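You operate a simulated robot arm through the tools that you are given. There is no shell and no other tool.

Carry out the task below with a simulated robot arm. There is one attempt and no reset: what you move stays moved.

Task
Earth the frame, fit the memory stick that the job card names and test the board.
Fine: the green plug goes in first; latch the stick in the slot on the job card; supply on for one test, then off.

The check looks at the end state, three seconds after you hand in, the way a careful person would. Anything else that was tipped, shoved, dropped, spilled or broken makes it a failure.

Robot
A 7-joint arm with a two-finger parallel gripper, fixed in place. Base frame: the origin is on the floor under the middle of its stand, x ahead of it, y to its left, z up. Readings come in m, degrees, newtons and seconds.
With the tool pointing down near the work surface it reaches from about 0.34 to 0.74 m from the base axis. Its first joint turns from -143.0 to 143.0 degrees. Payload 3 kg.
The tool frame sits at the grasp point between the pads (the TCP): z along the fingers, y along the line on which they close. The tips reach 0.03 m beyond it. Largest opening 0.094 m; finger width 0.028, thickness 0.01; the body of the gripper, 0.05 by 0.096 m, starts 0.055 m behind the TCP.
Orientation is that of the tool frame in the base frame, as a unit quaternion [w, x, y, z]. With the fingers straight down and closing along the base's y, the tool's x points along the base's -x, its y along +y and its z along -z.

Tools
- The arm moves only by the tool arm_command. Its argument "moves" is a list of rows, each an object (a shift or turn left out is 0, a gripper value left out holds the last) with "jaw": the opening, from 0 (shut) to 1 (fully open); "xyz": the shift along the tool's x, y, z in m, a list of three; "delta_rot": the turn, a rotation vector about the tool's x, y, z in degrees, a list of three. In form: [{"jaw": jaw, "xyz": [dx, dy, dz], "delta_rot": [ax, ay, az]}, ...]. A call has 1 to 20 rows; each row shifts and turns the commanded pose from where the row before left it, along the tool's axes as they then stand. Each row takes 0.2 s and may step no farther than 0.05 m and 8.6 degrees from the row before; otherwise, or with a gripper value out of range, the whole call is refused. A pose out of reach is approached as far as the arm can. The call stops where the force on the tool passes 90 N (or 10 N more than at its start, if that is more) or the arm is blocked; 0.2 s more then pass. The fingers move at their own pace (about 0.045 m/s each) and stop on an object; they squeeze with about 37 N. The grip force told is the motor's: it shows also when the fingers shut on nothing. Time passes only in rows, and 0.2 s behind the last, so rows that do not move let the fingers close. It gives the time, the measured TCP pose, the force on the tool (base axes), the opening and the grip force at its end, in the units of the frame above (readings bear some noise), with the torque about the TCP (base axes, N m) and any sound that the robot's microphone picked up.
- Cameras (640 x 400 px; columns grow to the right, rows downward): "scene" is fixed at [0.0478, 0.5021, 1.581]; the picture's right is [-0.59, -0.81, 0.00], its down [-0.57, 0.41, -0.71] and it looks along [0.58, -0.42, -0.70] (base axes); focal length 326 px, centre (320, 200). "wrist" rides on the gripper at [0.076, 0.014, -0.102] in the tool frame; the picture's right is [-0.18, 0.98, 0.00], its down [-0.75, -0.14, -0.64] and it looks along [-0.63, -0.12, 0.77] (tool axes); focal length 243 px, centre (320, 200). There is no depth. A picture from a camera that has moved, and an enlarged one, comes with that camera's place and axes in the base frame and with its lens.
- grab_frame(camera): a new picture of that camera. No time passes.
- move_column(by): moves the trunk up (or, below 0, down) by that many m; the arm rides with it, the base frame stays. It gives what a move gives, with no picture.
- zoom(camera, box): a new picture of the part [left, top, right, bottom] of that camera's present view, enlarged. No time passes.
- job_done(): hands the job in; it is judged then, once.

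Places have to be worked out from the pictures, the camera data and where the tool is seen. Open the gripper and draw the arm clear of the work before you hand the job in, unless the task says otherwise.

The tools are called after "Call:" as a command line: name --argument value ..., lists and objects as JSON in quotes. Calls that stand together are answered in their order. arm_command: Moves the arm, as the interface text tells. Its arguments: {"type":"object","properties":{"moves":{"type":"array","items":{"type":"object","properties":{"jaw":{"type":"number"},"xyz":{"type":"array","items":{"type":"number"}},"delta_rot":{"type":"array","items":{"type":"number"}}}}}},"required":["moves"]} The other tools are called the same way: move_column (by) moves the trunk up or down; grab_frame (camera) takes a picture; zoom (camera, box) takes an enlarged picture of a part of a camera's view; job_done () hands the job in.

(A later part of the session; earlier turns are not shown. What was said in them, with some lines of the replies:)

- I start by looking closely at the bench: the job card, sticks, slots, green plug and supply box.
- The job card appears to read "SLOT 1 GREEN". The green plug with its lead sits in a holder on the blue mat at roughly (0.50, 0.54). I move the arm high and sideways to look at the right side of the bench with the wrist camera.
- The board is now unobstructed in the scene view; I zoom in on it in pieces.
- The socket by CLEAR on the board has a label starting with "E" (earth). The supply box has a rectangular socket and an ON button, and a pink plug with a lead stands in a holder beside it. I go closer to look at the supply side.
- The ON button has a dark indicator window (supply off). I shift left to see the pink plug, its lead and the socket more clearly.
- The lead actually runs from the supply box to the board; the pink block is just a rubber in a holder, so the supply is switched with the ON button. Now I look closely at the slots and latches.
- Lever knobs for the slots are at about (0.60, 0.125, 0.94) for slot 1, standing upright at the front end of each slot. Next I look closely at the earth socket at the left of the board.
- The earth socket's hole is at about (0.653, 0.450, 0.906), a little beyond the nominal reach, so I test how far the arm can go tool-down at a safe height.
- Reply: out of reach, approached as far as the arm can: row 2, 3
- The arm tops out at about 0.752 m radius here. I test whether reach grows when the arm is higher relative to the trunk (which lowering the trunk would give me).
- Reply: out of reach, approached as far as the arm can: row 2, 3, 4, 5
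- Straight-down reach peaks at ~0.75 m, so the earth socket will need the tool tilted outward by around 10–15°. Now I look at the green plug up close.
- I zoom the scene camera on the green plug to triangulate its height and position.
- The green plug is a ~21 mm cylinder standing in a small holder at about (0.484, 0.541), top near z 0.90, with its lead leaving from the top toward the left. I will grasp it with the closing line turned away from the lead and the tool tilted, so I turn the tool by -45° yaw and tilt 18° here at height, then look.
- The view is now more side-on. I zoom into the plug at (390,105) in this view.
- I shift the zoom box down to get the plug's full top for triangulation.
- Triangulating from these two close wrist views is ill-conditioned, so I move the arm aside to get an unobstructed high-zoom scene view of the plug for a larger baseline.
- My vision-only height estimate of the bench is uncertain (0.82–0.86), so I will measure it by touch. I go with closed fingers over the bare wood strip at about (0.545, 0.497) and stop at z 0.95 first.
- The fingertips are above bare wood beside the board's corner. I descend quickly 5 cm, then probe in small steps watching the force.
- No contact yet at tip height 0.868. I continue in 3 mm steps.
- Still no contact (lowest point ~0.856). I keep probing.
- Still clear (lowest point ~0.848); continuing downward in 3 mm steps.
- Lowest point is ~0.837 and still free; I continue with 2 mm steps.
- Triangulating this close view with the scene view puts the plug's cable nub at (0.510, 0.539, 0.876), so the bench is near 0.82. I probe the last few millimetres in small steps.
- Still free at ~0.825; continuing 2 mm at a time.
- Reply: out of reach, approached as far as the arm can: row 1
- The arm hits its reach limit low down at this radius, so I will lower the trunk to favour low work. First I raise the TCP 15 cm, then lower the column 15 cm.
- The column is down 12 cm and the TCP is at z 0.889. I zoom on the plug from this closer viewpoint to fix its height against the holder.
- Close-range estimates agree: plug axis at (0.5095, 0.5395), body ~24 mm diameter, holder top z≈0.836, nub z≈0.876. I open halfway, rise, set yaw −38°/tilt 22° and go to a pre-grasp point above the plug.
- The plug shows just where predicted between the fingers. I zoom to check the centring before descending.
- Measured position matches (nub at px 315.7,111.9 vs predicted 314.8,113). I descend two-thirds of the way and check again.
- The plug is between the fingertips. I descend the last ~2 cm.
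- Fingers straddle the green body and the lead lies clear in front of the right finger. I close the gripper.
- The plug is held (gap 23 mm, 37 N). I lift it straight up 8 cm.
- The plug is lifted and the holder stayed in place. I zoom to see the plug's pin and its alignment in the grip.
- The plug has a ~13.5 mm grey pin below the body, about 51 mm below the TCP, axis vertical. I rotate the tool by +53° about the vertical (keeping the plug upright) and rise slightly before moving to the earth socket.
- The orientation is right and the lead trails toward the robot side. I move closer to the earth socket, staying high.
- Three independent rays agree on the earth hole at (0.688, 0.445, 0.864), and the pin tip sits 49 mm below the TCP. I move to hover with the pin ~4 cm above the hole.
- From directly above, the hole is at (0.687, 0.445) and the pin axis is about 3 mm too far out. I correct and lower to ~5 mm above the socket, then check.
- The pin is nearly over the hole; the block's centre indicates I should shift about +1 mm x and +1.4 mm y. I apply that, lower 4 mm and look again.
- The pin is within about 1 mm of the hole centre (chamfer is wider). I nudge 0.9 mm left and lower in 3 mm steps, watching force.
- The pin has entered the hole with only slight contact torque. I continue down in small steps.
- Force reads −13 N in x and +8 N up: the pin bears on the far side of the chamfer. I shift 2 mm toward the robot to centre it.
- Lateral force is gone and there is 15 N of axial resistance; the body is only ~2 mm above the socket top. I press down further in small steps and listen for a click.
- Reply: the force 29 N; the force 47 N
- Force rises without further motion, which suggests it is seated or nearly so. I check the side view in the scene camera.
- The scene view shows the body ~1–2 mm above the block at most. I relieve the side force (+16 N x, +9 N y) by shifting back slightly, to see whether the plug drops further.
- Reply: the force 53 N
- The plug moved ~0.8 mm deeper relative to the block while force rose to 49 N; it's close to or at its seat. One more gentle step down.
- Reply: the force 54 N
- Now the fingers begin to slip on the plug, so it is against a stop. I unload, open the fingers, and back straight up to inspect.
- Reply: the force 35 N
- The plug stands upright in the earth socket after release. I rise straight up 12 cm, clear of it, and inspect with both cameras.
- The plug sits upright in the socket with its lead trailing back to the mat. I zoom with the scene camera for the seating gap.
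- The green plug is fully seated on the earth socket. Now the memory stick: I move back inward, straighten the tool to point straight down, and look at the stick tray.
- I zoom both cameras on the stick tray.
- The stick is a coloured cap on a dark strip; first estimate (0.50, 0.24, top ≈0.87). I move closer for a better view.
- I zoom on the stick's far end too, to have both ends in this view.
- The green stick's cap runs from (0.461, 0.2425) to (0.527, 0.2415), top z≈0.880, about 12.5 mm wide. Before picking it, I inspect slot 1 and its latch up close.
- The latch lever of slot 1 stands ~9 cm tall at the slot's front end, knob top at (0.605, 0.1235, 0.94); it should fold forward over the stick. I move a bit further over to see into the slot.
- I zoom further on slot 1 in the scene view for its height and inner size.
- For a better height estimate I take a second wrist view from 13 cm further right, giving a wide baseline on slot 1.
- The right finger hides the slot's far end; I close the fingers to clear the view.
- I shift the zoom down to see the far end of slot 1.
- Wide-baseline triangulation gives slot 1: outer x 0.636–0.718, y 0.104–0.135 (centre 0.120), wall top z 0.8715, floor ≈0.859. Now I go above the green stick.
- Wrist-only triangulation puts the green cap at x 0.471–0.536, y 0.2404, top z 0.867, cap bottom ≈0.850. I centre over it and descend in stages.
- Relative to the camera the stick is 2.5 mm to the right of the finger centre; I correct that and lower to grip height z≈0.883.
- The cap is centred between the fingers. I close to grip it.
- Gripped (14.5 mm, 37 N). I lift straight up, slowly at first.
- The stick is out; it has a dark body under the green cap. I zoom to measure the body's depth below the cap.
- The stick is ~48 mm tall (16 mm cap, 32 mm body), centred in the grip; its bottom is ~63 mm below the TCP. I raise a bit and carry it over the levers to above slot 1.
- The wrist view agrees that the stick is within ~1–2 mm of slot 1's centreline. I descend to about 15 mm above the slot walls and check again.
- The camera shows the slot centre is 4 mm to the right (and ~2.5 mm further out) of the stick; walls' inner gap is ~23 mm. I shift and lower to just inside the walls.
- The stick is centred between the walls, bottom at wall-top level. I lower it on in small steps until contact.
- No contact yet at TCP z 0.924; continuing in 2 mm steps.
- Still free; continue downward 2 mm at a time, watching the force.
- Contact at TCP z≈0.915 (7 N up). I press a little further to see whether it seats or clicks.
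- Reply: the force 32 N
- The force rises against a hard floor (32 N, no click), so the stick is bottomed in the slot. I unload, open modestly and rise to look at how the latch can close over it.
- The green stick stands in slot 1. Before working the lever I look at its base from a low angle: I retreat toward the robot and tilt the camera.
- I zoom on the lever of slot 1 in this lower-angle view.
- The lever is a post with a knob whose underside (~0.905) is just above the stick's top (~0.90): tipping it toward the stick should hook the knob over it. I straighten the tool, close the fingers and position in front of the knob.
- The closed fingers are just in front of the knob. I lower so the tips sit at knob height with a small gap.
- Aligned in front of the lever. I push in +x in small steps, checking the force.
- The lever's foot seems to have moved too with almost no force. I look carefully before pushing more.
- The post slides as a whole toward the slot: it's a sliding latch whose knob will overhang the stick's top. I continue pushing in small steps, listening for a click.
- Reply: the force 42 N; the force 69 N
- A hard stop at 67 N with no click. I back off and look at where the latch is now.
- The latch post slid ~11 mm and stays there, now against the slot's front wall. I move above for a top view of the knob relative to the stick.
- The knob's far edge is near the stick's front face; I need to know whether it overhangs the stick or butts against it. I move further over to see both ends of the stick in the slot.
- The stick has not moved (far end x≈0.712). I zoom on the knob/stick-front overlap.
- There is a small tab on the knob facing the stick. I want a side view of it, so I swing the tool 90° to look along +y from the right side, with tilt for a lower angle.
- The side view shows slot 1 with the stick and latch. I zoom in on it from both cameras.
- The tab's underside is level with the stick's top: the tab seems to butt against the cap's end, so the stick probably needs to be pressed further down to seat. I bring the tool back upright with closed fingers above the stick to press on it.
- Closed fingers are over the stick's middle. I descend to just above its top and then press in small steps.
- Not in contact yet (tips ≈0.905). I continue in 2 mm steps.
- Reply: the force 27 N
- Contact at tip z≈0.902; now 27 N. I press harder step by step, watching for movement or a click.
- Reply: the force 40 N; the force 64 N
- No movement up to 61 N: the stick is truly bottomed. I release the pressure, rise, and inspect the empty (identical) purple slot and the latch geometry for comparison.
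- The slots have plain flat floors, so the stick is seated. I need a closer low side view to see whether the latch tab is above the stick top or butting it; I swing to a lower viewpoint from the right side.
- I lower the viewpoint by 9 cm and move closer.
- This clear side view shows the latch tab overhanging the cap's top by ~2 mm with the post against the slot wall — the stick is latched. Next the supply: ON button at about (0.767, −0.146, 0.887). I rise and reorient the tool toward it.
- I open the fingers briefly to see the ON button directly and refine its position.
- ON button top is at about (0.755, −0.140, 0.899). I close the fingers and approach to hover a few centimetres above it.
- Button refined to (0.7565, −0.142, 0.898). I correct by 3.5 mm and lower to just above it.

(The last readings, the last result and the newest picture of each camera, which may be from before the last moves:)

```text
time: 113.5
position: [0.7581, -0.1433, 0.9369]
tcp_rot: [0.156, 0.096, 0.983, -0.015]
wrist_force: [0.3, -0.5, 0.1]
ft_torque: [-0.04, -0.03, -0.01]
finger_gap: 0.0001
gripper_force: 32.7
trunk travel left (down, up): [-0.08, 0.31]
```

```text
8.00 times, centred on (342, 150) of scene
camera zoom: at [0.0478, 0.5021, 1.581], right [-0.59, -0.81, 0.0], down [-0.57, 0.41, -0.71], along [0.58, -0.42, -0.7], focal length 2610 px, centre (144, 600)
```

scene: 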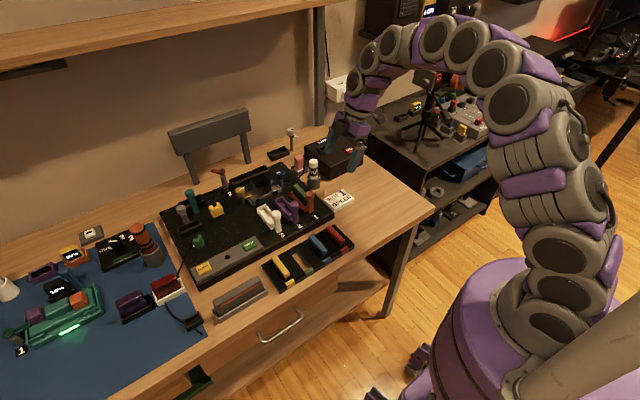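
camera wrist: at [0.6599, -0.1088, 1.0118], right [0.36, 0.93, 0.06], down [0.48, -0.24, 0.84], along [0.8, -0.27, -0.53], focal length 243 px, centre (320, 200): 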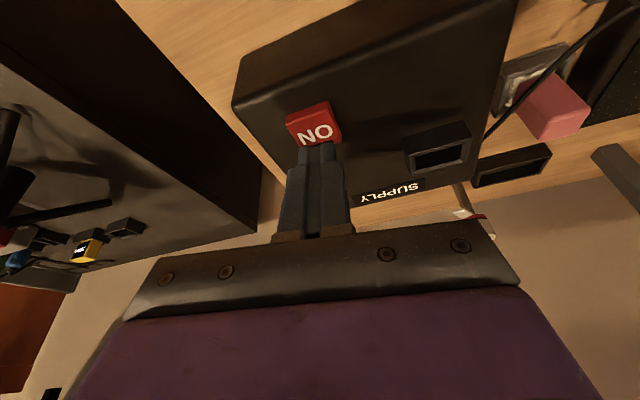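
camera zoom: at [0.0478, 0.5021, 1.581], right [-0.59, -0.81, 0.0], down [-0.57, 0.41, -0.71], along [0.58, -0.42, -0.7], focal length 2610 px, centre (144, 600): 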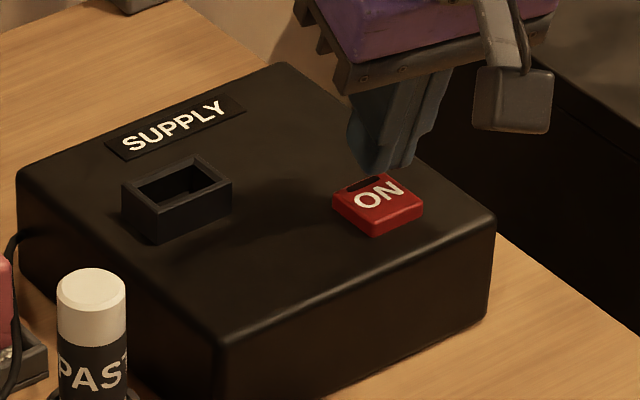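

The fingertips are right over the button. I press down in small steps, watching force and sound.

Call:
arm_command --moves '[{"xyz": [0.0009, 0, 0.0029]}, {}]'

Call:
arm_command --moves '[{"xyz": [0.0006, 0, 0.0019]}, {}]'

Call:
arm_command --moves '[{"xyz": [0.0006, 0, 0.0019]}, {}]'

```text
time: 114.1
position: [0.757, -0.1425, 0.9358]
tcp_rot: [0.157, 0.095, 0.983, -0.014]
wrist_force: [-0.4, 1.5, -0.2]
ft_torque: [0.0, 0.0, 0.0]
finger_gap: 0.0
gripper_force: 33.0
trunk travel left (down, up): [-0.08, 0.31]
```

```text
time: 114.7
position: [0.7573, -0.1449, 0.9332]
tcp_rot: [0.155, 0.095, 0.983, -0.014]
wrist_force: [-0.2, 0.0, -0.1]
ft_torque: [-0.02, 0.0, 0.01]
finger_gap: 0.0
gripper_force: 33.1
trunk travel left (down, up): [-0.08, 0.31]
```

```text
time: 115.3
position: [0.7584, -0.1431, 0.9318]
tcp_rot: [0.156, 0.095, 0.983, -0.015]
wrist_force: [0.4, 0.0, 0.9]
ft_torque: [0.0, -0.01, -0.01]
finger_gap: 0.0
gripper_force: 32.9
trunk travel left (down, up): [-0.08, 0.31]
```

No contact yet at TCP z≈0.932; continuing 2 mm at a time.

Call:
arm_command --moves '[{"xyz": [0.0006, 0, 0.0019]}, {}]'

Call:
arm_command --moves '[{"xyz": [0.0006, 0, 0.0019]}, {}]'

Call:
zoom --camera "scene" --box '[318, 130, 366, 166]'

```text
time: 115.9
position: [0.7579, -0.1447, 0.9288]
tcp_rot: [0.155, 0.095, 0.983, -0.014]
wrist_force: [-0.5, 0.5, 0.2]
ft_torque: [0.0, -0.02, -0.01]
finger_gap: 0.0
gripper_force: 32.9
trunk travel left (down, up): [-0.08, 0.31]
```

```text
time: 116.5
position: [0.7578, -0.1438, 0.9269]
tcp_rot: [0.155, 0.094, 0.983, -0.014]
wrist_force: [-0.5, 0.9, -0.1]
ft_torque: [-0.07, -0.01, -0.05]
finger_gap: 0.0
gripper_force: 32.6
trunk travel left (down, up): [-0.08, 0.31]
```

```text
11.11 times, centred on (342, 148) of scene
camera zoom: at [0.0478, 0.5021, 1.581], right [-0.59, -0.81, 0.0], down [-0.57, 0.41, -0.71], along [0.58, -0.42, -0.7], focal length 3626 px, centre (76, 778)
```

zoom: 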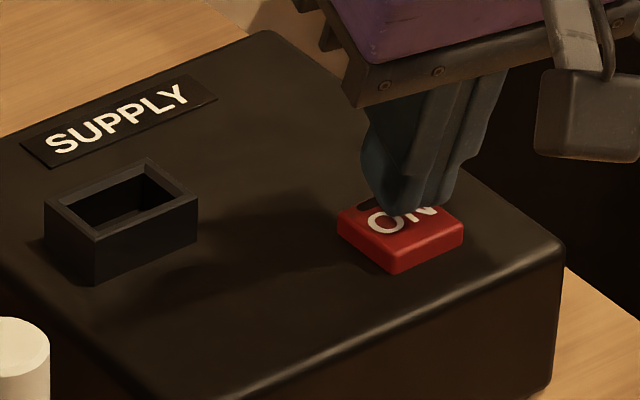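

The tip now sits right at the button's surface. Continuing gently.

Call:
arm_command --moves '[{"xyz": [0.0005, 0, 0.0014]}, {}]'

Call:
arm_command --moves '[{"xyz": [0.0005, 0, 0.0014]}, {}]'

Call:
arm_command --moves '[{"xyz": [0.0005, 0, 0.0014]}, {}]'

Call:
zoom --camera "scene" --box '[318, 130, 366, 166]'

```text
time: 117.1
position: [0.7585, -0.1424, 0.9255]
tcp_rot: [0.156, 0.095, 0.983, -0.014]
wrist_force: [-0.7, -0.2, 0.0]
ft_torque: [0.0, -0.04, -0.01]
finger_gap: 0.0
gripper_force: 33.1
trunk travel left (down, up): [-0.08, 0.31]
```

```text
time: 117.7
position: [0.7573, -0.1435, 0.9235]
tcp_rot: [0.156, 0.096, 0.983, -0.015]
wrist_force: [-0.3, 0.0, 0.1]
ft_torque: [0.0, 0.04, -0.02]
finger_gap: 0.0
gripper_force: 32.5
trunk travel left (down, up): [-0.08, 0.31]
```

```text
time: 118.3
position: [0.7576, -0.1432, 0.9223]
tcp_rot: [0.156, 0.094, 0.983, -0.014]
wrist_force: [0.2, -0.1, 1.1]
ft_torque: [-0.02, 0.0, -0.01]
finger_gap: 0.0
gripper_force: 33.7
trunk travel left (down, up): [-0.08, 0.31]
```

```text
11.11 times, centred on (342, 148) of scene
camera zoom: at [0.0478, 0.5021, 1.581], right [-0.59, -0.81, 0.0], down [-0.57, 0.41, -0.71], along [0.58, -0.42, -0.7], focal length 3626 px, centre (76, 778)
```

zoom: 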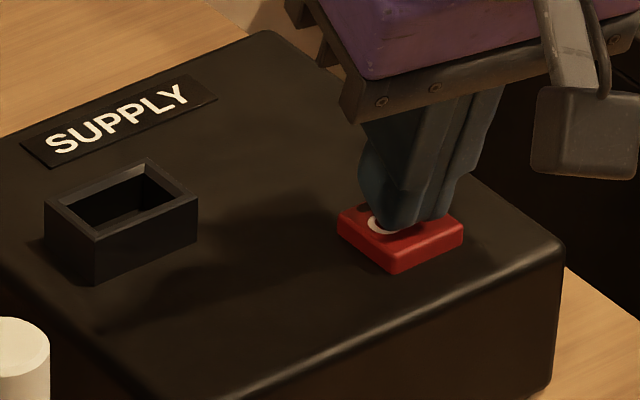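

Just starting to touch (1 N). I continue pressing.

Call:
arm_command --moves '[{"xyz": [0.0005, 0, 0.0014]}, {}]'

Call:
arm_command --moves '[{"xyz": [0.0005, 0, 0.0014]}, {}]'

Call:
zoom --camera "scene" --box '[318, 130, 366, 166]'

```text
time: 118.9
position: [0.7584, -0.1432, 0.9215]
tcp_rot: [0.156, 0.094, 0.983, -0.014]
wrist_force: [-0.8, -0.2, 0.0]
ft_torque: [0.01, 0.01, -0.02]
finger_gap: 0.0002
gripper_force: 33.0
trunk travel left (down, up): [-0.08, 0.31]
```

```text
time: 119.5
position: [0.7589, -0.1438, 0.9201]
tcp_rot: [0.155, 0.095, 0.983, -0.015]
wrist_force: [-0.5, -1.2, 1.3]
ft_torque: [-0.04, 0.0, 0.0]
finger_gap: 0.0001
gripper_force: 32.9
trunk travel left (down, up): [-0.08, 0.31]
heard: click
```

```text
11.11 times, centred on (342, 148) of scene
camera zoom: at [0.0478, 0.5021, 1.581], right [-0.59, -0.81, 0.0], down [-0.57, 0.41, -0.71], along [0.58, -0.42, -0.7], focal length 3626 px, centre (76, 778)
```

zoom: 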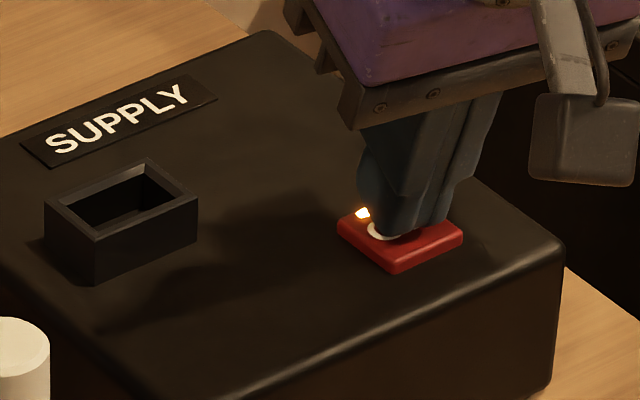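

A click was heard and the lamp lit: supply is on. I lift off the button and confirm the lamp stays lit.

Call:
arm_command --moves '[{"xyz": [-0.0062, 0, -0.019]}, {"xyz": [-0.0155, 0, -0.0476]}, {"xyz": [0.03, 0.01, -0.02]}, {}]'

Call:
zoom --camera "scene" --box '[318, 130, 366, 166]'

Call:
grab_frame --camera "scene"

```text
time: 120.5
position: [0.7243, -0.1259, 0.9967]
tcp_rot: [0.155, 0.094, 0.983, -0.014]
wrist_force: [0.8, -0.2, -0.2]
ft_torque: [0.0, 0.02, 0.01]
finger_gap: 0.0
gripper_force: 33.0
trunk travel left (down, up): [-0.08, 0.31]
```

```text
11.11 times, centred on (342, 148) of scene
camera zoom: at [0.0478, 0.5021, 1.581], right [-0.59, -0.81, 0.0], down [-0.57, 0.41, -0.71], along [0.58, -0.42, -0.7], focal length 3626 px, centre (76, 778)
```

zoom: 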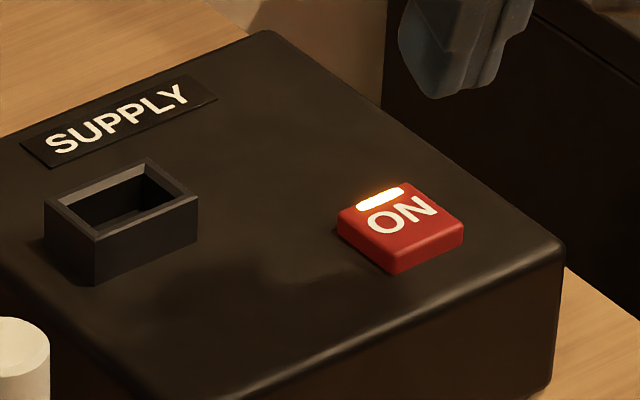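

```text
taken
```

scene: 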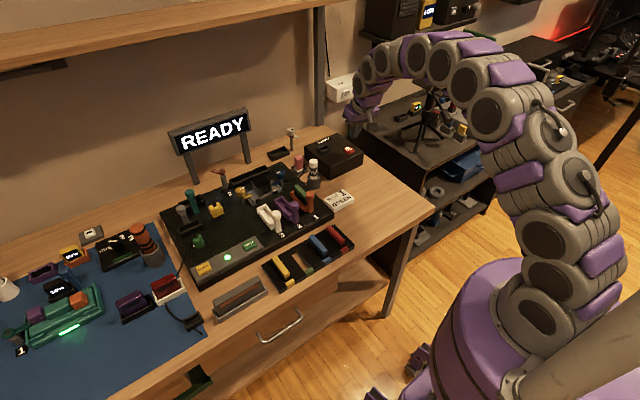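

The display now says READY and the panel lamp is green. I zoom to check both.

Call:
zoom --camera "scene" --box '[160, 100, 260, 170]'

Call:
zoom --camera "scene" --box '[185, 225, 281, 285]'

Call:
zoom --camera "scene" --box '[270, 175, 334, 225]'

```text
5.71 times, centred on (210, 135) of scene
camera zoom: at [0.0478, 0.5021, 1.581], right [-0.59, -0.81, 0.0], down [-0.57, 0.41, -0.71], along [0.58, -0.42, -0.7], focal length 1864 px, centre (949, 571)
```

zoom: 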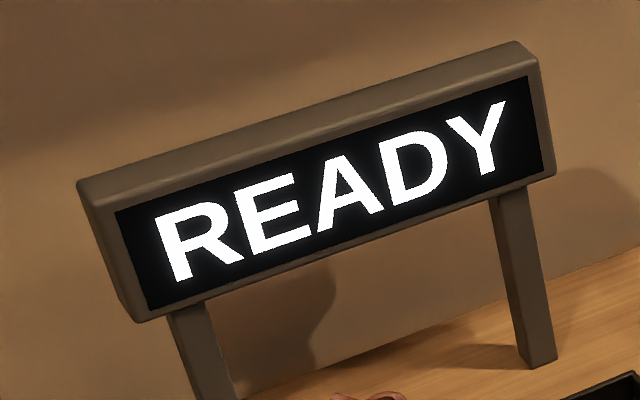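

```text
6.67 times, centred on (233, 255) of scene
camera zoom: at [0.0478, 0.5021, 1.581], right [-0.59, -0.81, 0.0], down [-0.57, 0.41, -0.71], along [0.58, -0.42, -0.7], focal length 2175 px, centre (900, -167)
```

zoom: 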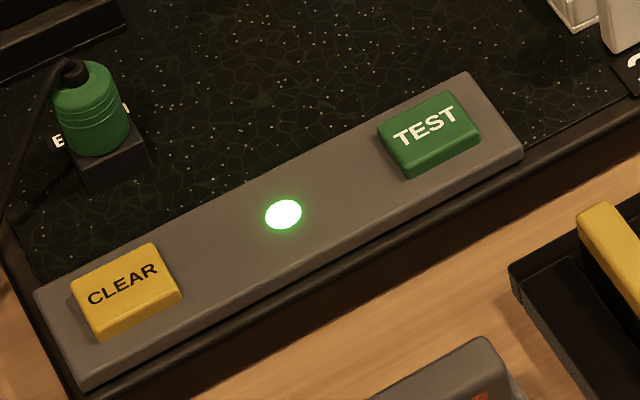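

```text
8.00 times, centred on (302, 200) of scene
camera zoom: at [0.0478, 0.5021, 1.581], right [-0.59, -0.81, 0.0], down [-0.57, 0.41, -0.71], along [0.58, -0.42, -0.7], focal length 2610 px, centre (464, 200)
```

zoom: 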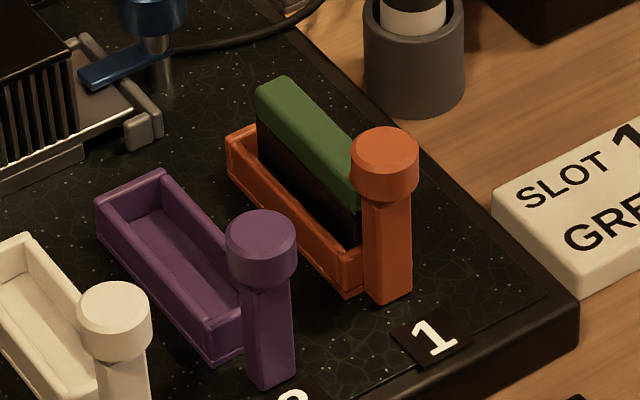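

READY with a green lamp. Now TEST, at about (0.608, 0.336). I rise, straighten the tool, and travel over at a safe height.

Call:
arm_command --moves '[{"xyz": [-0.0139, 0, -0.0428]}, {"delta_rot": [0, 6, 0]}, {"delta_rot": [0, 6, 0]}, {"delta_rot": [0, 6, 0]}, {"delta_rot": [0, 0, -5.5]}, {"delta_rot": [0, 0, -5.5]}, {"xyz": [0.0173, 0.0427, 0]}, {"xyz": [0.0173, 0.0427, 0]}, {"xyz": [0.0173, 0.0427, 0]}, {"xyz": [0.0173, 0.0427, 0]}, {"xyz": [0.0173, 0.0427, 0]}, {"xyz": [0.0173, 0.0427, 0]}, {"xyz": [0.0173, 0.0427, 0]}, {"xyz": [0.0173, 0.0427, 0]}, {"xyz": [0.0173, 0.0427, 0]}, {"xyz": [0.0173, 0.0427, 0]}, {"xyz": [0.0173, 0.0427, 0]}, {}]'

Call:
grab_frame --camera "wrist"

Call:
zoom --camera "wrist" --box '[260, 60, 388, 180]'

```text
time: 124.3
position: [0.5351, 0.3424, 1.0414]
tcp_rot: [-0.001, 0.0, 1.0, 0.001]
wrist_force: [0.2, 0.1, -0.2]
ft_torque: [0.02, -0.04, -0.01]
finger_gap: 0.0001
gripper_force: 32.6
trunk travel left (down, up): [-0.08, 0.31]
```

```text
taken
camera wrist: at [0.4597, 0.3566, 1.1442], right [0.18, 0.98, 0.0], down [0.75, -0.14, 0.64], along [0.63, -0.12, -0.77], focal length 243 px, centre (320, 200)
```

wrist: 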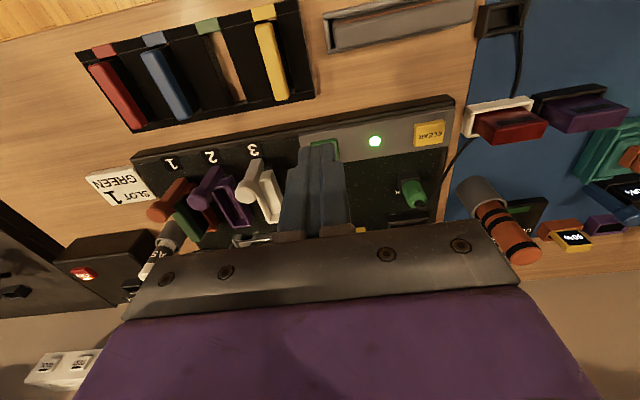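

```text
3.33 times, centred on (324, 120) of wrist
camera zoom: at [0.4597, 0.3566, 1.1442], right [0.18, 0.98, 0.0], down [0.75, -0.14, 0.64], along [0.63, -0.12, -0.77], focal length 809 px, centre (307, 467)
```

zoom: 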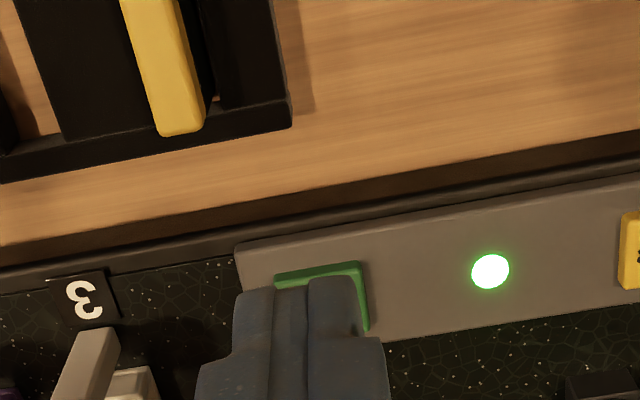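

TEST is at about (0.607, 0.335). I move above it and lower to ~8 cm, then check with the scene camera.

Call:
arm_command --moves '[{"xyz": [-0.0241, -0.0023, 0.03]}, {"xyz": [-0.0241, -0.0023, 0.03]}, {"xyz": [-0.0241, -0.0023, 0.03]}, {}]'

Call:
zoom --camera "wrist" --box '[260, 60, 388, 180]'

Call:
zoom --camera "scene" --box '[215, 215, 279, 265]'

```text
time: 125.3
position: [0.6062, 0.3364, 0.9561]
tcp_rot: [0.0, 0.0, 1.0, 0.001]
wrist_force: [0.1, 0.4, 0.4]
ft_torque: [0.02, -0.03, -0.01]
finger_gap: 0.0001
gripper_force: 32.9
trunk travel left (down, up): [-0.08, 0.31]
```

```text
3.33 times, centred on (324, 120) of wrist
camera zoom: at [0.5308, 0.3502, 1.0586], right [0.18, 0.98, 0.0], down [0.75, -0.14, 0.64], along [0.63, -0.12, -0.77], focal length 809 px, centre (307, 467)
```

zoom: 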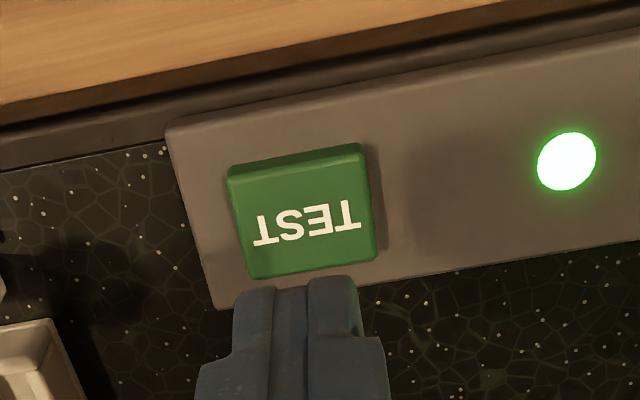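

```text
8.00 times, centred on (247, 240) of scene
camera zoom: at [0.0478, 0.5021, 1.581], right [-0.59, -0.81, 0.0], down [-0.57, 0.41, -0.71], along [0.58, -0.42, -0.7], focal length 2610 px, centre (904, -120)
```

zoom: 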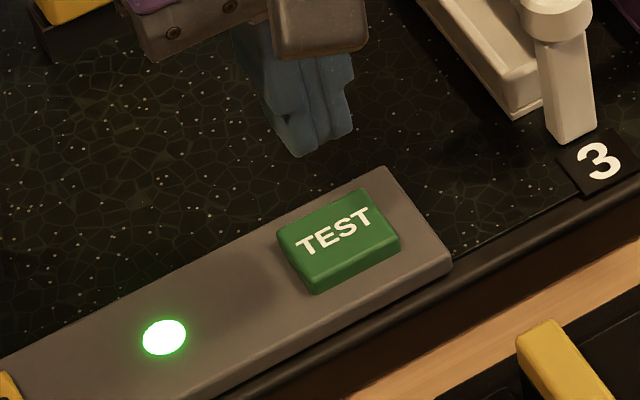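

TEST's centre is at (0.609, 0.3354), top z≈0.869. I correct by 3 mm, lower to just above, and then press gently until a click.

Call:
arm_command --moves '[{"xyz": [-0.003, -0.001, 0.015]}, {"xyz": [0, 0, 0.018]}, {"xyz": [0, 0, 0.015]}, {}]'

Call:
arm_command --moves '[{"xyz": [0, 0, 0.002]}, {}]'

Call:
zoom --camera "scene" --box '[215, 215, 279, 265]'

```text
time: 126.3
position: [0.6084, 0.3358, 0.9064]
tcp_rot: [-0.001, 0.0, 1.0, 0.001]
wrist_force: [0.0, 0.1, -0.8]
ft_torque: [-0.01, 0.03, -0.05]
finger_gap: 0.0001
gripper_force: 33.1
trunk travel left (down, up): [-0.08, 0.31]
```

```text
time: 126.9
position: [0.6095, 0.3368, 0.9043]
tcp_rot: [0.0, 0.0, 1.0, 0.0]
wrist_force: [-0.2, 0.5, 0.3]
ft_torque: [-0.01, -0.02, 0.01]
finger_gap: 0.0001
gripper_force: 32.2
trunk travel left (down, up): [-0.08, 0.31]
```

```text
8.00 times, centred on (247, 240) of scene
camera zoom: at [0.0478, 0.5021, 1.581], right [-0.59, -0.81, 0.0], down [-0.57, 0.41, -0.71], along [0.58, -0.42, -0.7], focal length 2610 px, centre (904, -120)
```

zoom: 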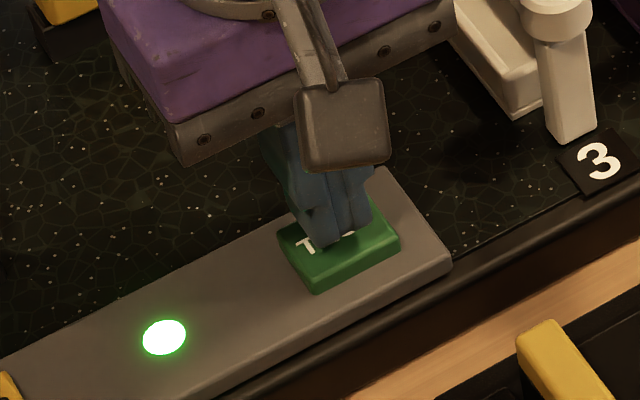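

The tips are centred just above TEST. I press down in 1.5 mm steps.

Call:
arm_command --moves '[{"xyz": [0, 0, 0.0015]}, {}]'

Call:
arm_command --moves '[{"xyz": [0, 0, 0.0015]}, {}]'

Call:
arm_command --moves '[{"xyz": [0, 0, 0.0015]}, {}]'

```text
time: 127.5
position: [0.6102, 0.3342, 0.9043]
tcp_rot: [0.0, 0.001, 1.0, 0.001]
wrist_force: [0.4, -0.2, 0.4]
ft_torque: [-0.03, -0.01, 0.0]
finger_gap: 0.0
gripper_force: 32.7
trunk travel left (down, up): [-0.08, 0.31]
```

```text
time: 128.1
position: [0.6115, 0.3357, 0.9018]
tcp_rot: [0.0, 0.0, 1.0, 0.001]
wrist_force: [0.0, -0.5, 0.3]
ft_torque: [0.01, 0.02, -0.05]
finger_gap: 0.0
gripper_force: 32.7
trunk travel left (down, up): [-0.08, 0.31]
```

```text
time: 128.7
position: [0.6103, 0.3369, 0.8998]
tcp_rot: [-0.001, 0.0, 1.0, 0.002]
wrist_force: [0.3, -0.1, -0.3]
ft_torque: [0.0, 0.01, 0.02]
finger_gap: 0.0001
gripper_force: 32.6
trunk travel left (down, up): [-0.08, 0.31]
```

No click yet at TCP z≈0.900; continue one step at a time.

Call:
arm_command --moves '[{"xyz": [0, 0, 0.0015]}, {}]'

Call:
arm_command --moves '[{"xyz": [0, 0, 0.0015]}, {}]'

Call:
zoom --camera "scene" --box '[215, 215, 279, 265]'

```text
time: 129.3
position: [0.6103, 0.3358, 0.8997]
tcp_rot: [0.001, 0.0, 1.0, 0.001]
wrist_force: [-0.5, 0.4, 0.0]
ft_torque: [0.03, -0.02, 0.0]
finger_gap: 0.0
gripper_force: 33.2
trunk travel left (down, up): [-0.08, 0.31]
```

```text
time: 129.9
position: [0.6095, 0.3365, 0.8992]
tcp_rot: [0.0, 0.0, 1.0, 0.001]
wrist_force: [0.5, 0.3, -0.7]
ft_torque: [0.01, -0.03, 0.0]
finger_gap: 0.0
gripper_force: 32.6
trunk travel left (down, up): [-0.08, 0.31]
```

```text
8.00 times, centred on (247, 240) of scene
camera zoom: at [0.0478, 0.5021, 1.581], right [-0.59, -0.81, 0.0], down [-0.57, 0.41, -0.71], along [0.58, -0.42, -0.7], focal length 2610 px, centre (904, -120)
```

zoom: 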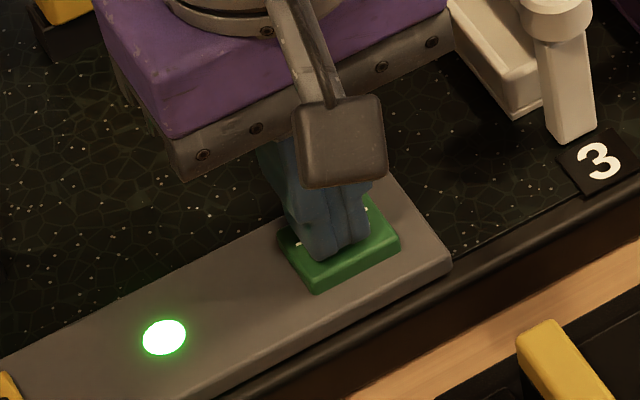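

Still above or just touching. Continuing in 1.5 mm steps.

Call:
arm_command --moves '[{"xyz": [0, 0, 0.0015]}, {}]'

Call:
arm_command --moves '[{"xyz": [0, 0, 0.0015]}, {}]'

```text
time: 130.5
position: [0.6111, 0.3368, 0.8955]
tcp_rot: [0.001, 0.0, 1.0, 0.0]
wrist_force: [0.1, 0.1, 1.7]
ft_torque: [-0.02, -0.01, -0.04]
finger_gap: 0.0001
gripper_force: 33.0
trunk travel left (down, up): [-0.08, 0.31]
heard: click
```

```text
time: 131.1
position: [0.6099, 0.3365, 0.8948]
tcp_rot: [0.0, 0.0, 1.0, 0.001]
wrist_force: [0.5, -0.4, 1.7]
ft_torque: [0.03, -0.02, 0.01]
finger_gap: 0.0
gripper_force: 32.9
trunk travel left (down, up): [-0.08, 0.31]
```

A click was heard: TEST pressed once. I lift straight off and read the display.

Call:
arm_command --moves '[{"xyz": [0, 0, -0.03]}, {"xyz": [0, 0, -0.05]}, {"xyz": [0.01, 0, -0.05]}, {}]'

Call:
grab_frame --camera "scene"

Call:
zoom --camera "scene" --box '[160, 100, 260, 170]'

Call:
zoom --camera "scene" --box '[185, 225, 281, 285]'

```text
refused: row 3 steps farther than a row can; nothing moved
```

```text
taken
```

scene: 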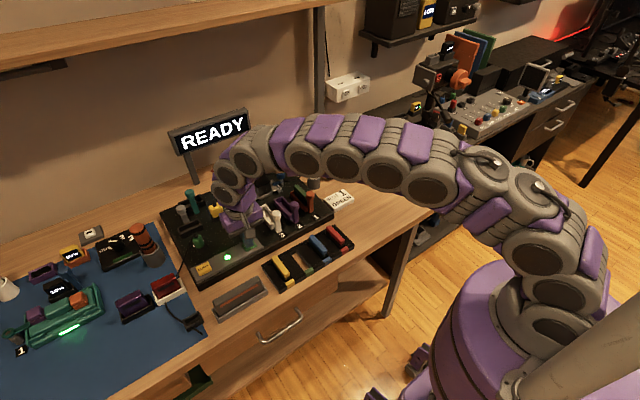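

```text
5.71 times, centred on (210, 135) of scene
camera zoom: at [0.0478, 0.5021, 1.581], right [-0.59, -0.81, 0.0], down [-0.57, 0.41, -0.71], along [0.58, -0.42, -0.7], focal length 1864 px, centre (949, 571)
```

zoom: 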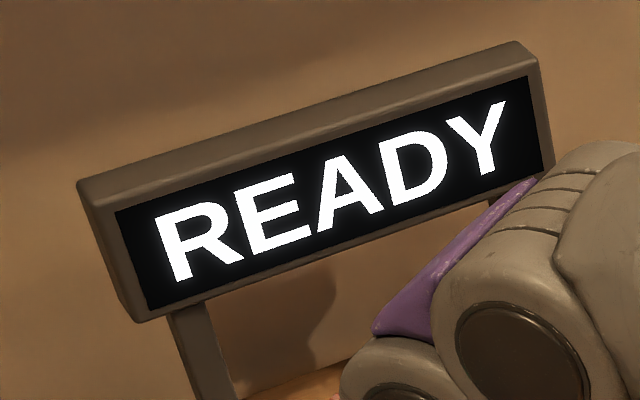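

```text
6.67 times, centred on (233, 255) of scene
camera zoom: at [0.0478, 0.5021, 1.581], right [-0.59, -0.81, 0.0], down [-0.57, 0.41, -0.71], along [0.58, -0.42, -0.7], focal length 2175 px, centre (900, -167)
```

zoom: 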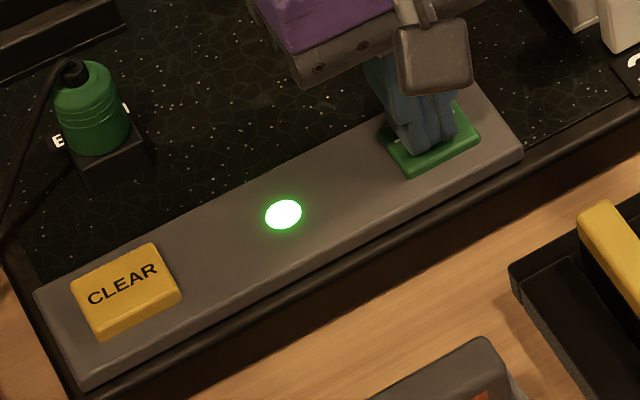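

That move was refused (step too long), so the button is still held. I lift off with valid steps and read the display.

Call:
arm_command --moves '[{"xyz": [0, 0, -0.03]}, {"xyz": [0, 0, -0.045]}, {"xyz": [0, 0, -0.045]}, {}]'

Call:
zoom --camera "scene" --box '[160, 100, 260, 170]'

Call:
zoom --camera "scene" --box '[185, 225, 281, 285]'

```text
time: 132.1
position: [0.6097, 0.3338, 1.0145]
tcp_rot: [0.0, -0.001, 1.0, 0.001]
wrist_force: [0.5, -0.3, 0.0]
ft_torque: [0.01, 0.02, -0.02]
finger_gap: 0.0
gripper_force: 33.7
trunk travel left (down, up): [-0.08, 0.31]
```

```text
5.71 times, centred on (210, 135) of scene
camera zoom: at [0.0478, 0.5021, 1.581], right [-0.59, -0.81, 0.0], down [-0.57, 0.41, -0.71], along [0.58, -0.42, -0.7], focal length 1864 px, centre (949, 571)
```

zoom: 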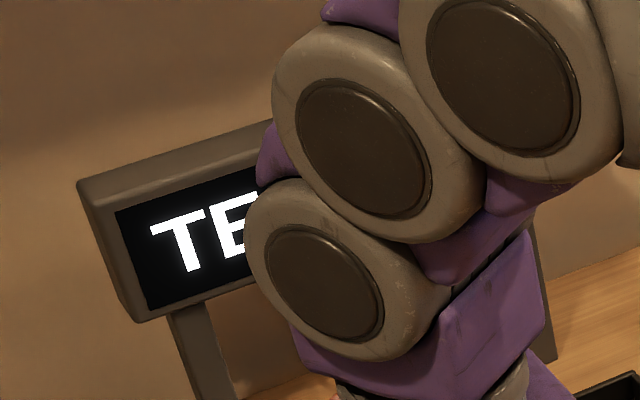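

```text
6.67 times, centred on (233, 255) of scene
camera zoom: at [0.0478, 0.5021, 1.581], right [-0.59, -0.81, 0.0], down [-0.57, 0.41, -0.71], along [0.58, -0.42, -0.7], focal length 2175 px, centre (900, -167)
```

zoom: 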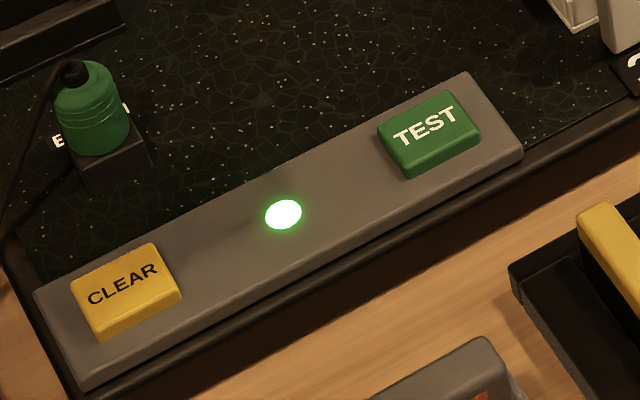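

The display shows "TE…" — the test is running. I move the arm aside to see the full display and wait.

Call:
arm_command --moves '[{"xyz": [0.01, -0.045, -0.005]}, {"xyz": [0.01, -0.045, -0.005]}, {"xyz": [0, -0.045, -0.005]}, {"xyz": [0, -0.045, -0.005]}, {"xyz": [0, -0.045, 0]}, {"xyz": [0, -0.045, 0]}, {}]'

Call:
grab_frame --camera "scene"

Call:
zoom --camera "scene" --box '[160, 100, 260, 170]'

```text
time: 133.7
position: [0.5906, 0.0629, 1.0315]
tcp_rot: [0.0, 0.0, 1.0, 0.001]
wrist_force: [0.1, 0.2, -0.5]
ft_torque: [-0.02, 0.0, 0.0]
finger_gap: 0.0
gripper_force: 33.1
trunk travel left (down, up): [-0.08, 0.31]
```

```text
taken
```

scene: 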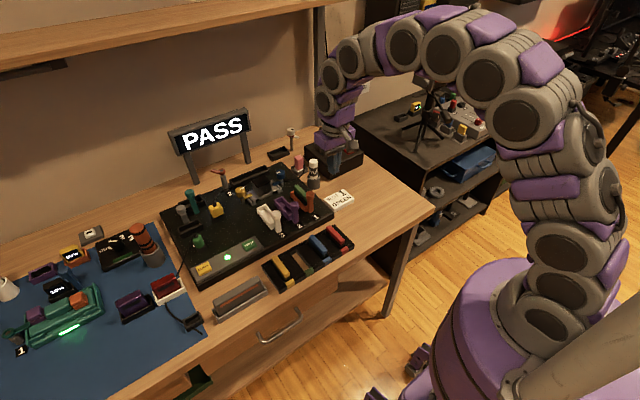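

```text
5.71 times, centred on (210, 135) of scene
camera zoom: at [0.0478, 0.5021, 1.581], right [-0.59, -0.81, 0.0], down [-0.57, 0.41, -0.71], along [0.58, -0.42, -0.7], focal length 1864 px, centre (949, 571)
```

zoom: 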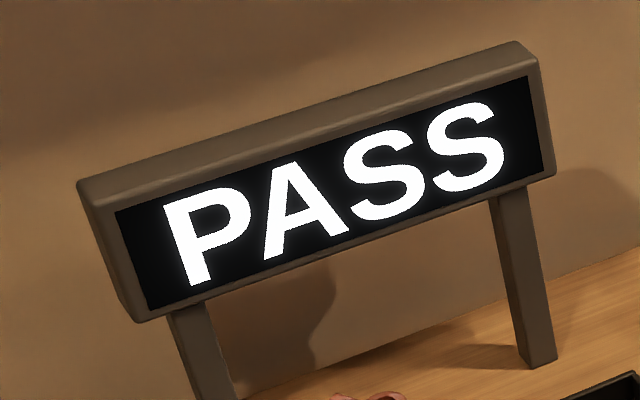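

PASS. Now the supply must go off: I reorient the tool as before and return to above the ON button.

Call:
arm_command --moves '[{"delta_rot": [0, 0, 5.5]}, {"delta_rot": [0, 0, 5.5]}, {"xyz": [-0.0248, -0.0367, 0]}, {"xyz": [-0.0248, -0.0367, 0]}, {"xyz": [-0.0248, -0.0367, 0]}, {"xyz": [-0.0248, -0.0367, 0]}, {"delta_rot": [0, -6, 0]}, {"delta_rot": [0, -6, 0]}, {"delta_rot": [0, -6, 0]}, {"xyz": [-0.0259, -0.0078, 0.0329]}, {"xyz": [-0.0259, -0.0078, 0.0329]}, {"xyz": [-0.0259, -0.0078, 0.0329]}, {}]'

Call:
grab_frame --camera "wrist"

Call:
zoom --camera "scene" --box '[310, 125, 374, 175]'

```text
time: 136.5
position: [0.7547, -0.1392, 0.9628]
tcp_rot: [0.156, 0.095, 0.983, -0.014]
wrist_force: [-0.3, -0.7, -0.5]
ft_torque: [-0.03, 0.0, -0.04]
finger_gap: 0.0
gripper_force: 32.7
trunk travel left (down, up): [-0.08, 0.31]
```

```text
taken
camera wrist: at [0.656, -0.1063, 1.0364], right [0.36, 0.93, 0.06], down [0.48, -0.24, 0.84], along [0.8, -0.27, -0.53], focal length 243 px, centre (320, 200)
```

wrist: 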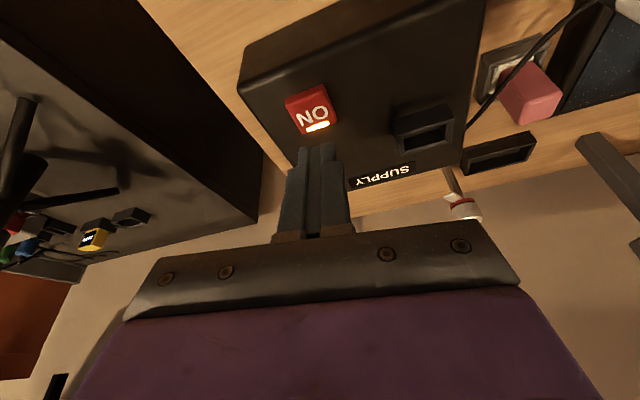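

```text
8.00 times, centred on (342, 150) of scene
camera zoom: at [0.0478, 0.5021, 1.581], right [-0.59, -0.81, 0.0], down [-0.57, 0.41, -0.71], along [0.58, -0.42, -0.7], focal length 2610 px, centre (144, 600)
```

zoom: 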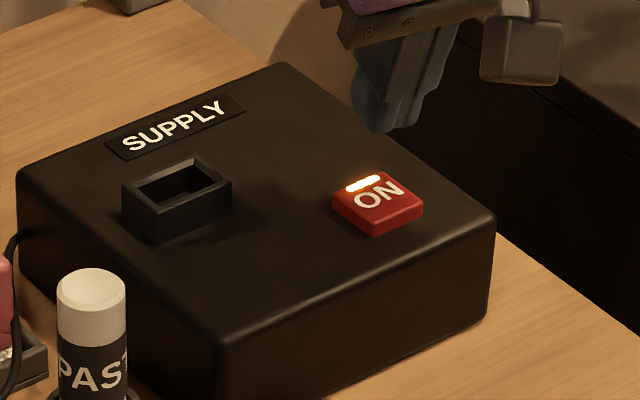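

The lamp is lit (supply on). I align 3–4 mm and lower to just above the button.

Call:
arm_command --moves '[{"xyz": [0.0041, -0.0017, 0.0187]}, {"xyz": [0.0041, -0.0017, 0.0187]}, {}]'

Call:
zoom --camera "scene" --box '[318, 130, 366, 166]'

```text
time: 137.3
position: [0.7593, -0.1428, 0.9265]
tcp_rot: [0.156, 0.094, 0.983, -0.014]
wrist_force: [-0.3, 0.3, -0.5]
ft_torque: [-0.02, 0.0, 0.0]
finger_gap: 0.0
gripper_force: 33.0
trunk travel left (down, up): [-0.08, 0.31]
```

```text
11.11 times, centred on (342, 148) of scene
camera zoom: at [0.0478, 0.5021, 1.581], right [-0.59, -0.81, 0.0], down [-0.57, 0.41, -0.71], along [0.58, -0.42, -0.7], focal length 3626 px, centre (76, 778)
```

zoom: 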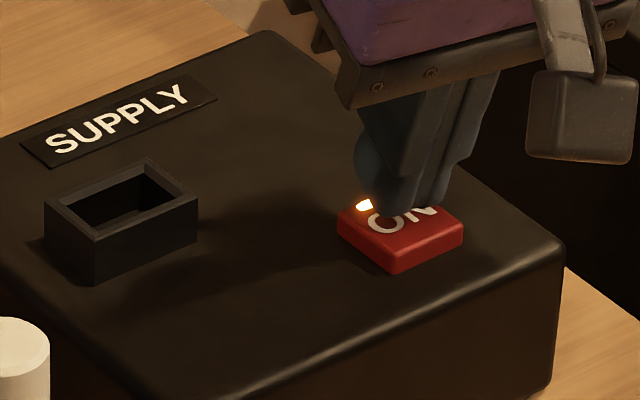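

The tip is just above the button as before. I press in small steps until the click.

Call:
arm_command --moves '[{"xyz": [0.0006, 0, 0.0019]}, {}]'

Call:
arm_command --moves '[{"xyz": [0.0006, 0, 0.0019]}, {}]'

Call:
arm_command --moves '[{"xyz": [0.0005, 0, 0.0014]}, {}]'

```text
time: 137.9
position: [0.7602, -0.144, 0.9226]
tcp_rot: [0.155, 0.094, 0.983, -0.013]
wrist_force: [-0.5, 0.3, 0.0]
ft_torque: [0.02, 0.01, 0.0]
finger_gap: 0.0001
gripper_force: 32.9
trunk travel left (down, up): [-0.08, 0.31]
```

```text
time: 138.5
position: [0.7609, -0.1438, 0.9215]
tcp_rot: [0.156, 0.095, 0.983, -0.015]
wrist_force: [0.0, -0.7, 0.3]
ft_torque: [0.0, 0.02, -0.03]
finger_gap: 0.0
gripper_force: 32.8
trunk travel left (down, up): [-0.08, 0.31]
```

```text
time: 139.1
position: [0.7603, -0.1451, 0.919]
tcp_rot: [0.155, 0.095, 0.983, -0.014]
wrist_force: [-0.6, 0.5, 1.1]
ft_torque: [0.03, 0.04, -0.01]
finger_gap: 0.0
gripper_force: 33.1
trunk travel left (down, up): [-0.08, 0.31]
heard: click
```

Click heard. I lift off and verify the lamp is out.

Call:
arm_command --moves '[{"xyz": [-0.0062, 0, -0.019]}, {"xyz": [-0.0142, 0, -0.0438]}, {"xyz": [-0.0142, 0, -0.0438]}, {}]'

Call:
zoom --camera "scene" --box '[318, 130, 366, 166]'

Call:
grab_frame --camera "scene"

```text
time: 140.1
position: [0.7581, -0.1446, 1.0329]
tcp_rot: [0.155, 0.095, 0.983, -0.015]
wrist_force: [-0.6, 0.8, -0.5]
ft_torque: [0.01, 0.02, -0.03]
finger_gap: 0.0
gripper_force: 33.0
trunk travel left (down, up): [-0.08, 0.31]
```

```text
11.11 times, centred on (342, 148) of scene
camera zoom: at [0.0478, 0.5021, 1.581], right [-0.59, -0.81, 0.0], down [-0.57, 0.41, -0.71], along [0.58, -0.42, -0.7], focal length 3626 px, centre (76, 778)
```

zoom: 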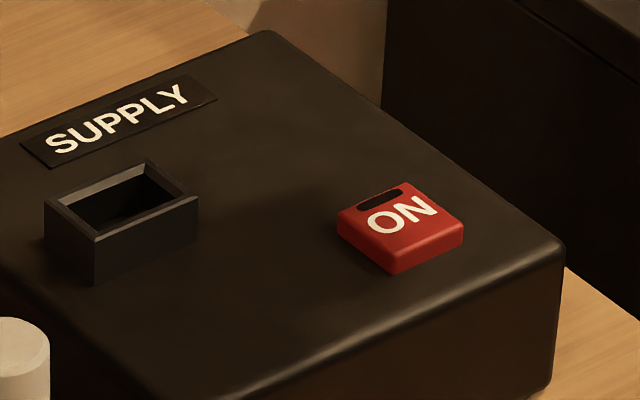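

```text
taken
```

scene: 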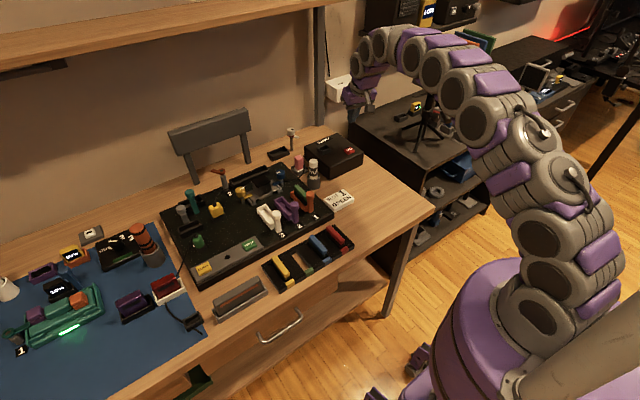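

Supply lamp, display and panel lamp are all off. I open the gripper and draw the arm up and back clear of the work.

Call:
arm_command --moves '[{"jaw": 1, "xyz": [0.028, 0.01, -0.0301]}, {"xyz": [0.028, 0.01, -0.0301]}, {"xyz": [0.028, 0.01, -0.0301]}, {"xyz": [0.028, 0.01, -0.0301]}, {"xyz": [0.028, 0.01, -0.0301]}, {"xyz": [0.028, 0.01, -0.0301]}, {"delta_rot": [0, 6, 0]}, {"delta_rot": [0, 6, 0]}, {"delta_rot": [0, 6, 0]}, {"xyz": [0.04, 0, -0.02]}, {"xyz": [0.04, 0, -0.02]}, {}]'

Call:
grab_frame --camera "scene"

Call:
zoom --camera "scene" --box '[150, 155, 370, 300]'

Call:
zoom --camera "scene" --box '[0, 210, 220, 390]'

Call:
zoom --camera "scene" --box '[282, 180, 338, 225]'

```text
time: 142.7
position: [0.4833, -0.0282, 1.1939]
tcp_rot: [-0.001, 0.096, 0.995, 0.001]
wrist_force: [0.4, -0.1, 0.1]
ft_torque: [0.02, 0.02, 0.01]
finger_gap: 0.094
gripper_force: 0.1
trunk travel left (down, up): [-0.08, 0.31]
```

```text
taken
```

scene: 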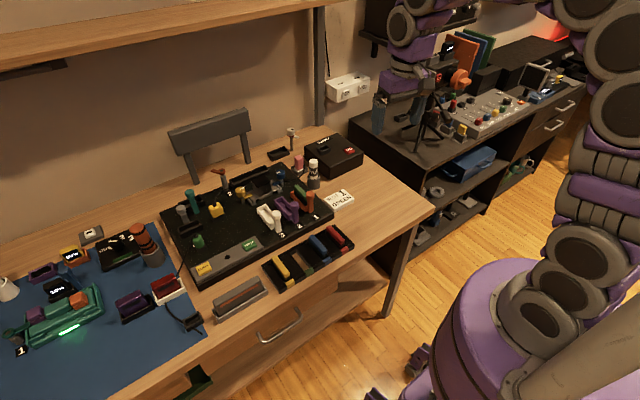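

```text
2.76 times, centred on (260, 228) of scene
camera zoom: at [0.0478, 0.5021, 1.581], right [-0.59, -0.81, 0.0], down [-0.57, 0.41, -0.71], along [0.58, -0.42, -0.7], focal length 900 px, centre (486, 124)
```

zoom: 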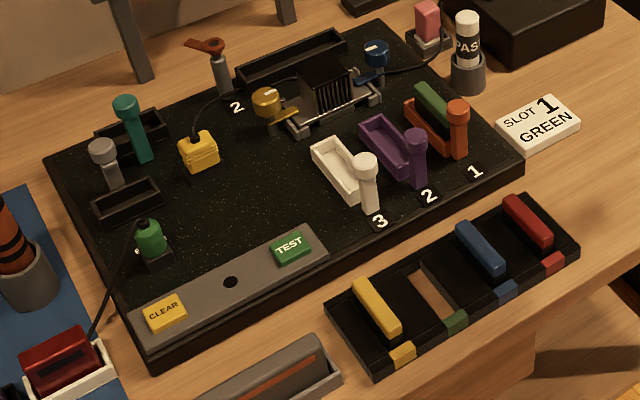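

```text
2.22 times, centred on (110, 300) of scene
camera zoom: at [0.0478, 0.5021, 1.581], right [-0.59, -0.81, 0.0], down [-0.57, 0.41, -0.71], along [0.58, -0.42, -0.7], focal length 725 px, centre (787, -22)
```

zoom: 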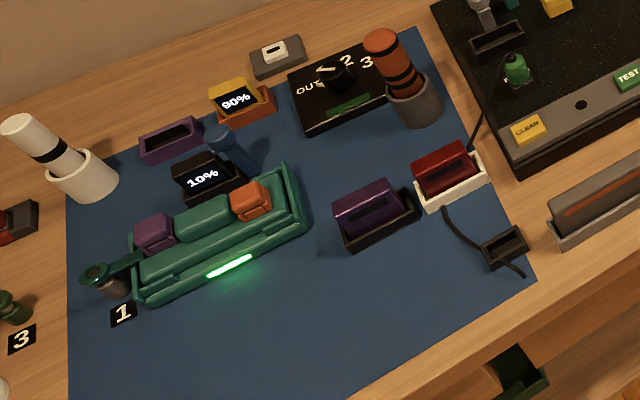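

```text
8.89 times, centred on (310, 202) of scene
camera zoom: at [0.0478, 0.5021, 1.581], right [-0.59, -0.81, 0.0], down [-0.57, 0.41, -0.71], along [0.58, -0.42, -0.7], focal length 2900 px, centre (409, 178)
```

zoom: 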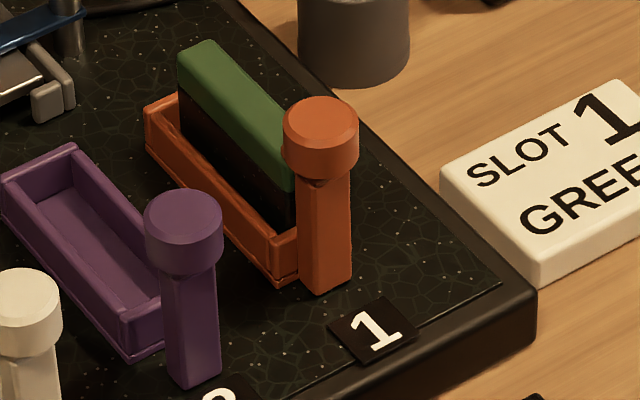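

The final state looks right in the pictures:
- The green plug is in the earth socket.
- The green stick is in slot 1 with its latch over it.
- The test showed PASS, and the supply, display and lamp are now off.
- Nothing else on the bench appears to have moved, and the arm is clear with the gripper open.

I hand the job in.

Call:
job_done

```text
The job is handed in.
```

I've handed the job in: the board is earthed, the green stick is latched in slot 1, and the one test showed PASS.

- **Earth:** the green plug went in first and sits fully in the earth socket on the board. Neither the plug nor the latch made a click, so I judged both seated from the pictures and the force readings.
- **Stick:** the job card reads "SLOT 1 GREEN". The green stick is bottomed in slot 1, and the orange latch is slid closed with its tab about 2 mm over the stick's top.
- **Test:** I switched the supply on (display READY, panel lamp green) and pressed TEST once; the display showed PASS.
- **Supply:** I pressed the ON button again; its lamp, the display and the panel lamp are all out.

Comparing the start and end pictures, nothing else on the bench appears to have moved. The plug's lead now trails across the mat past the red box. The gripper is open and the arm is clear of the work.
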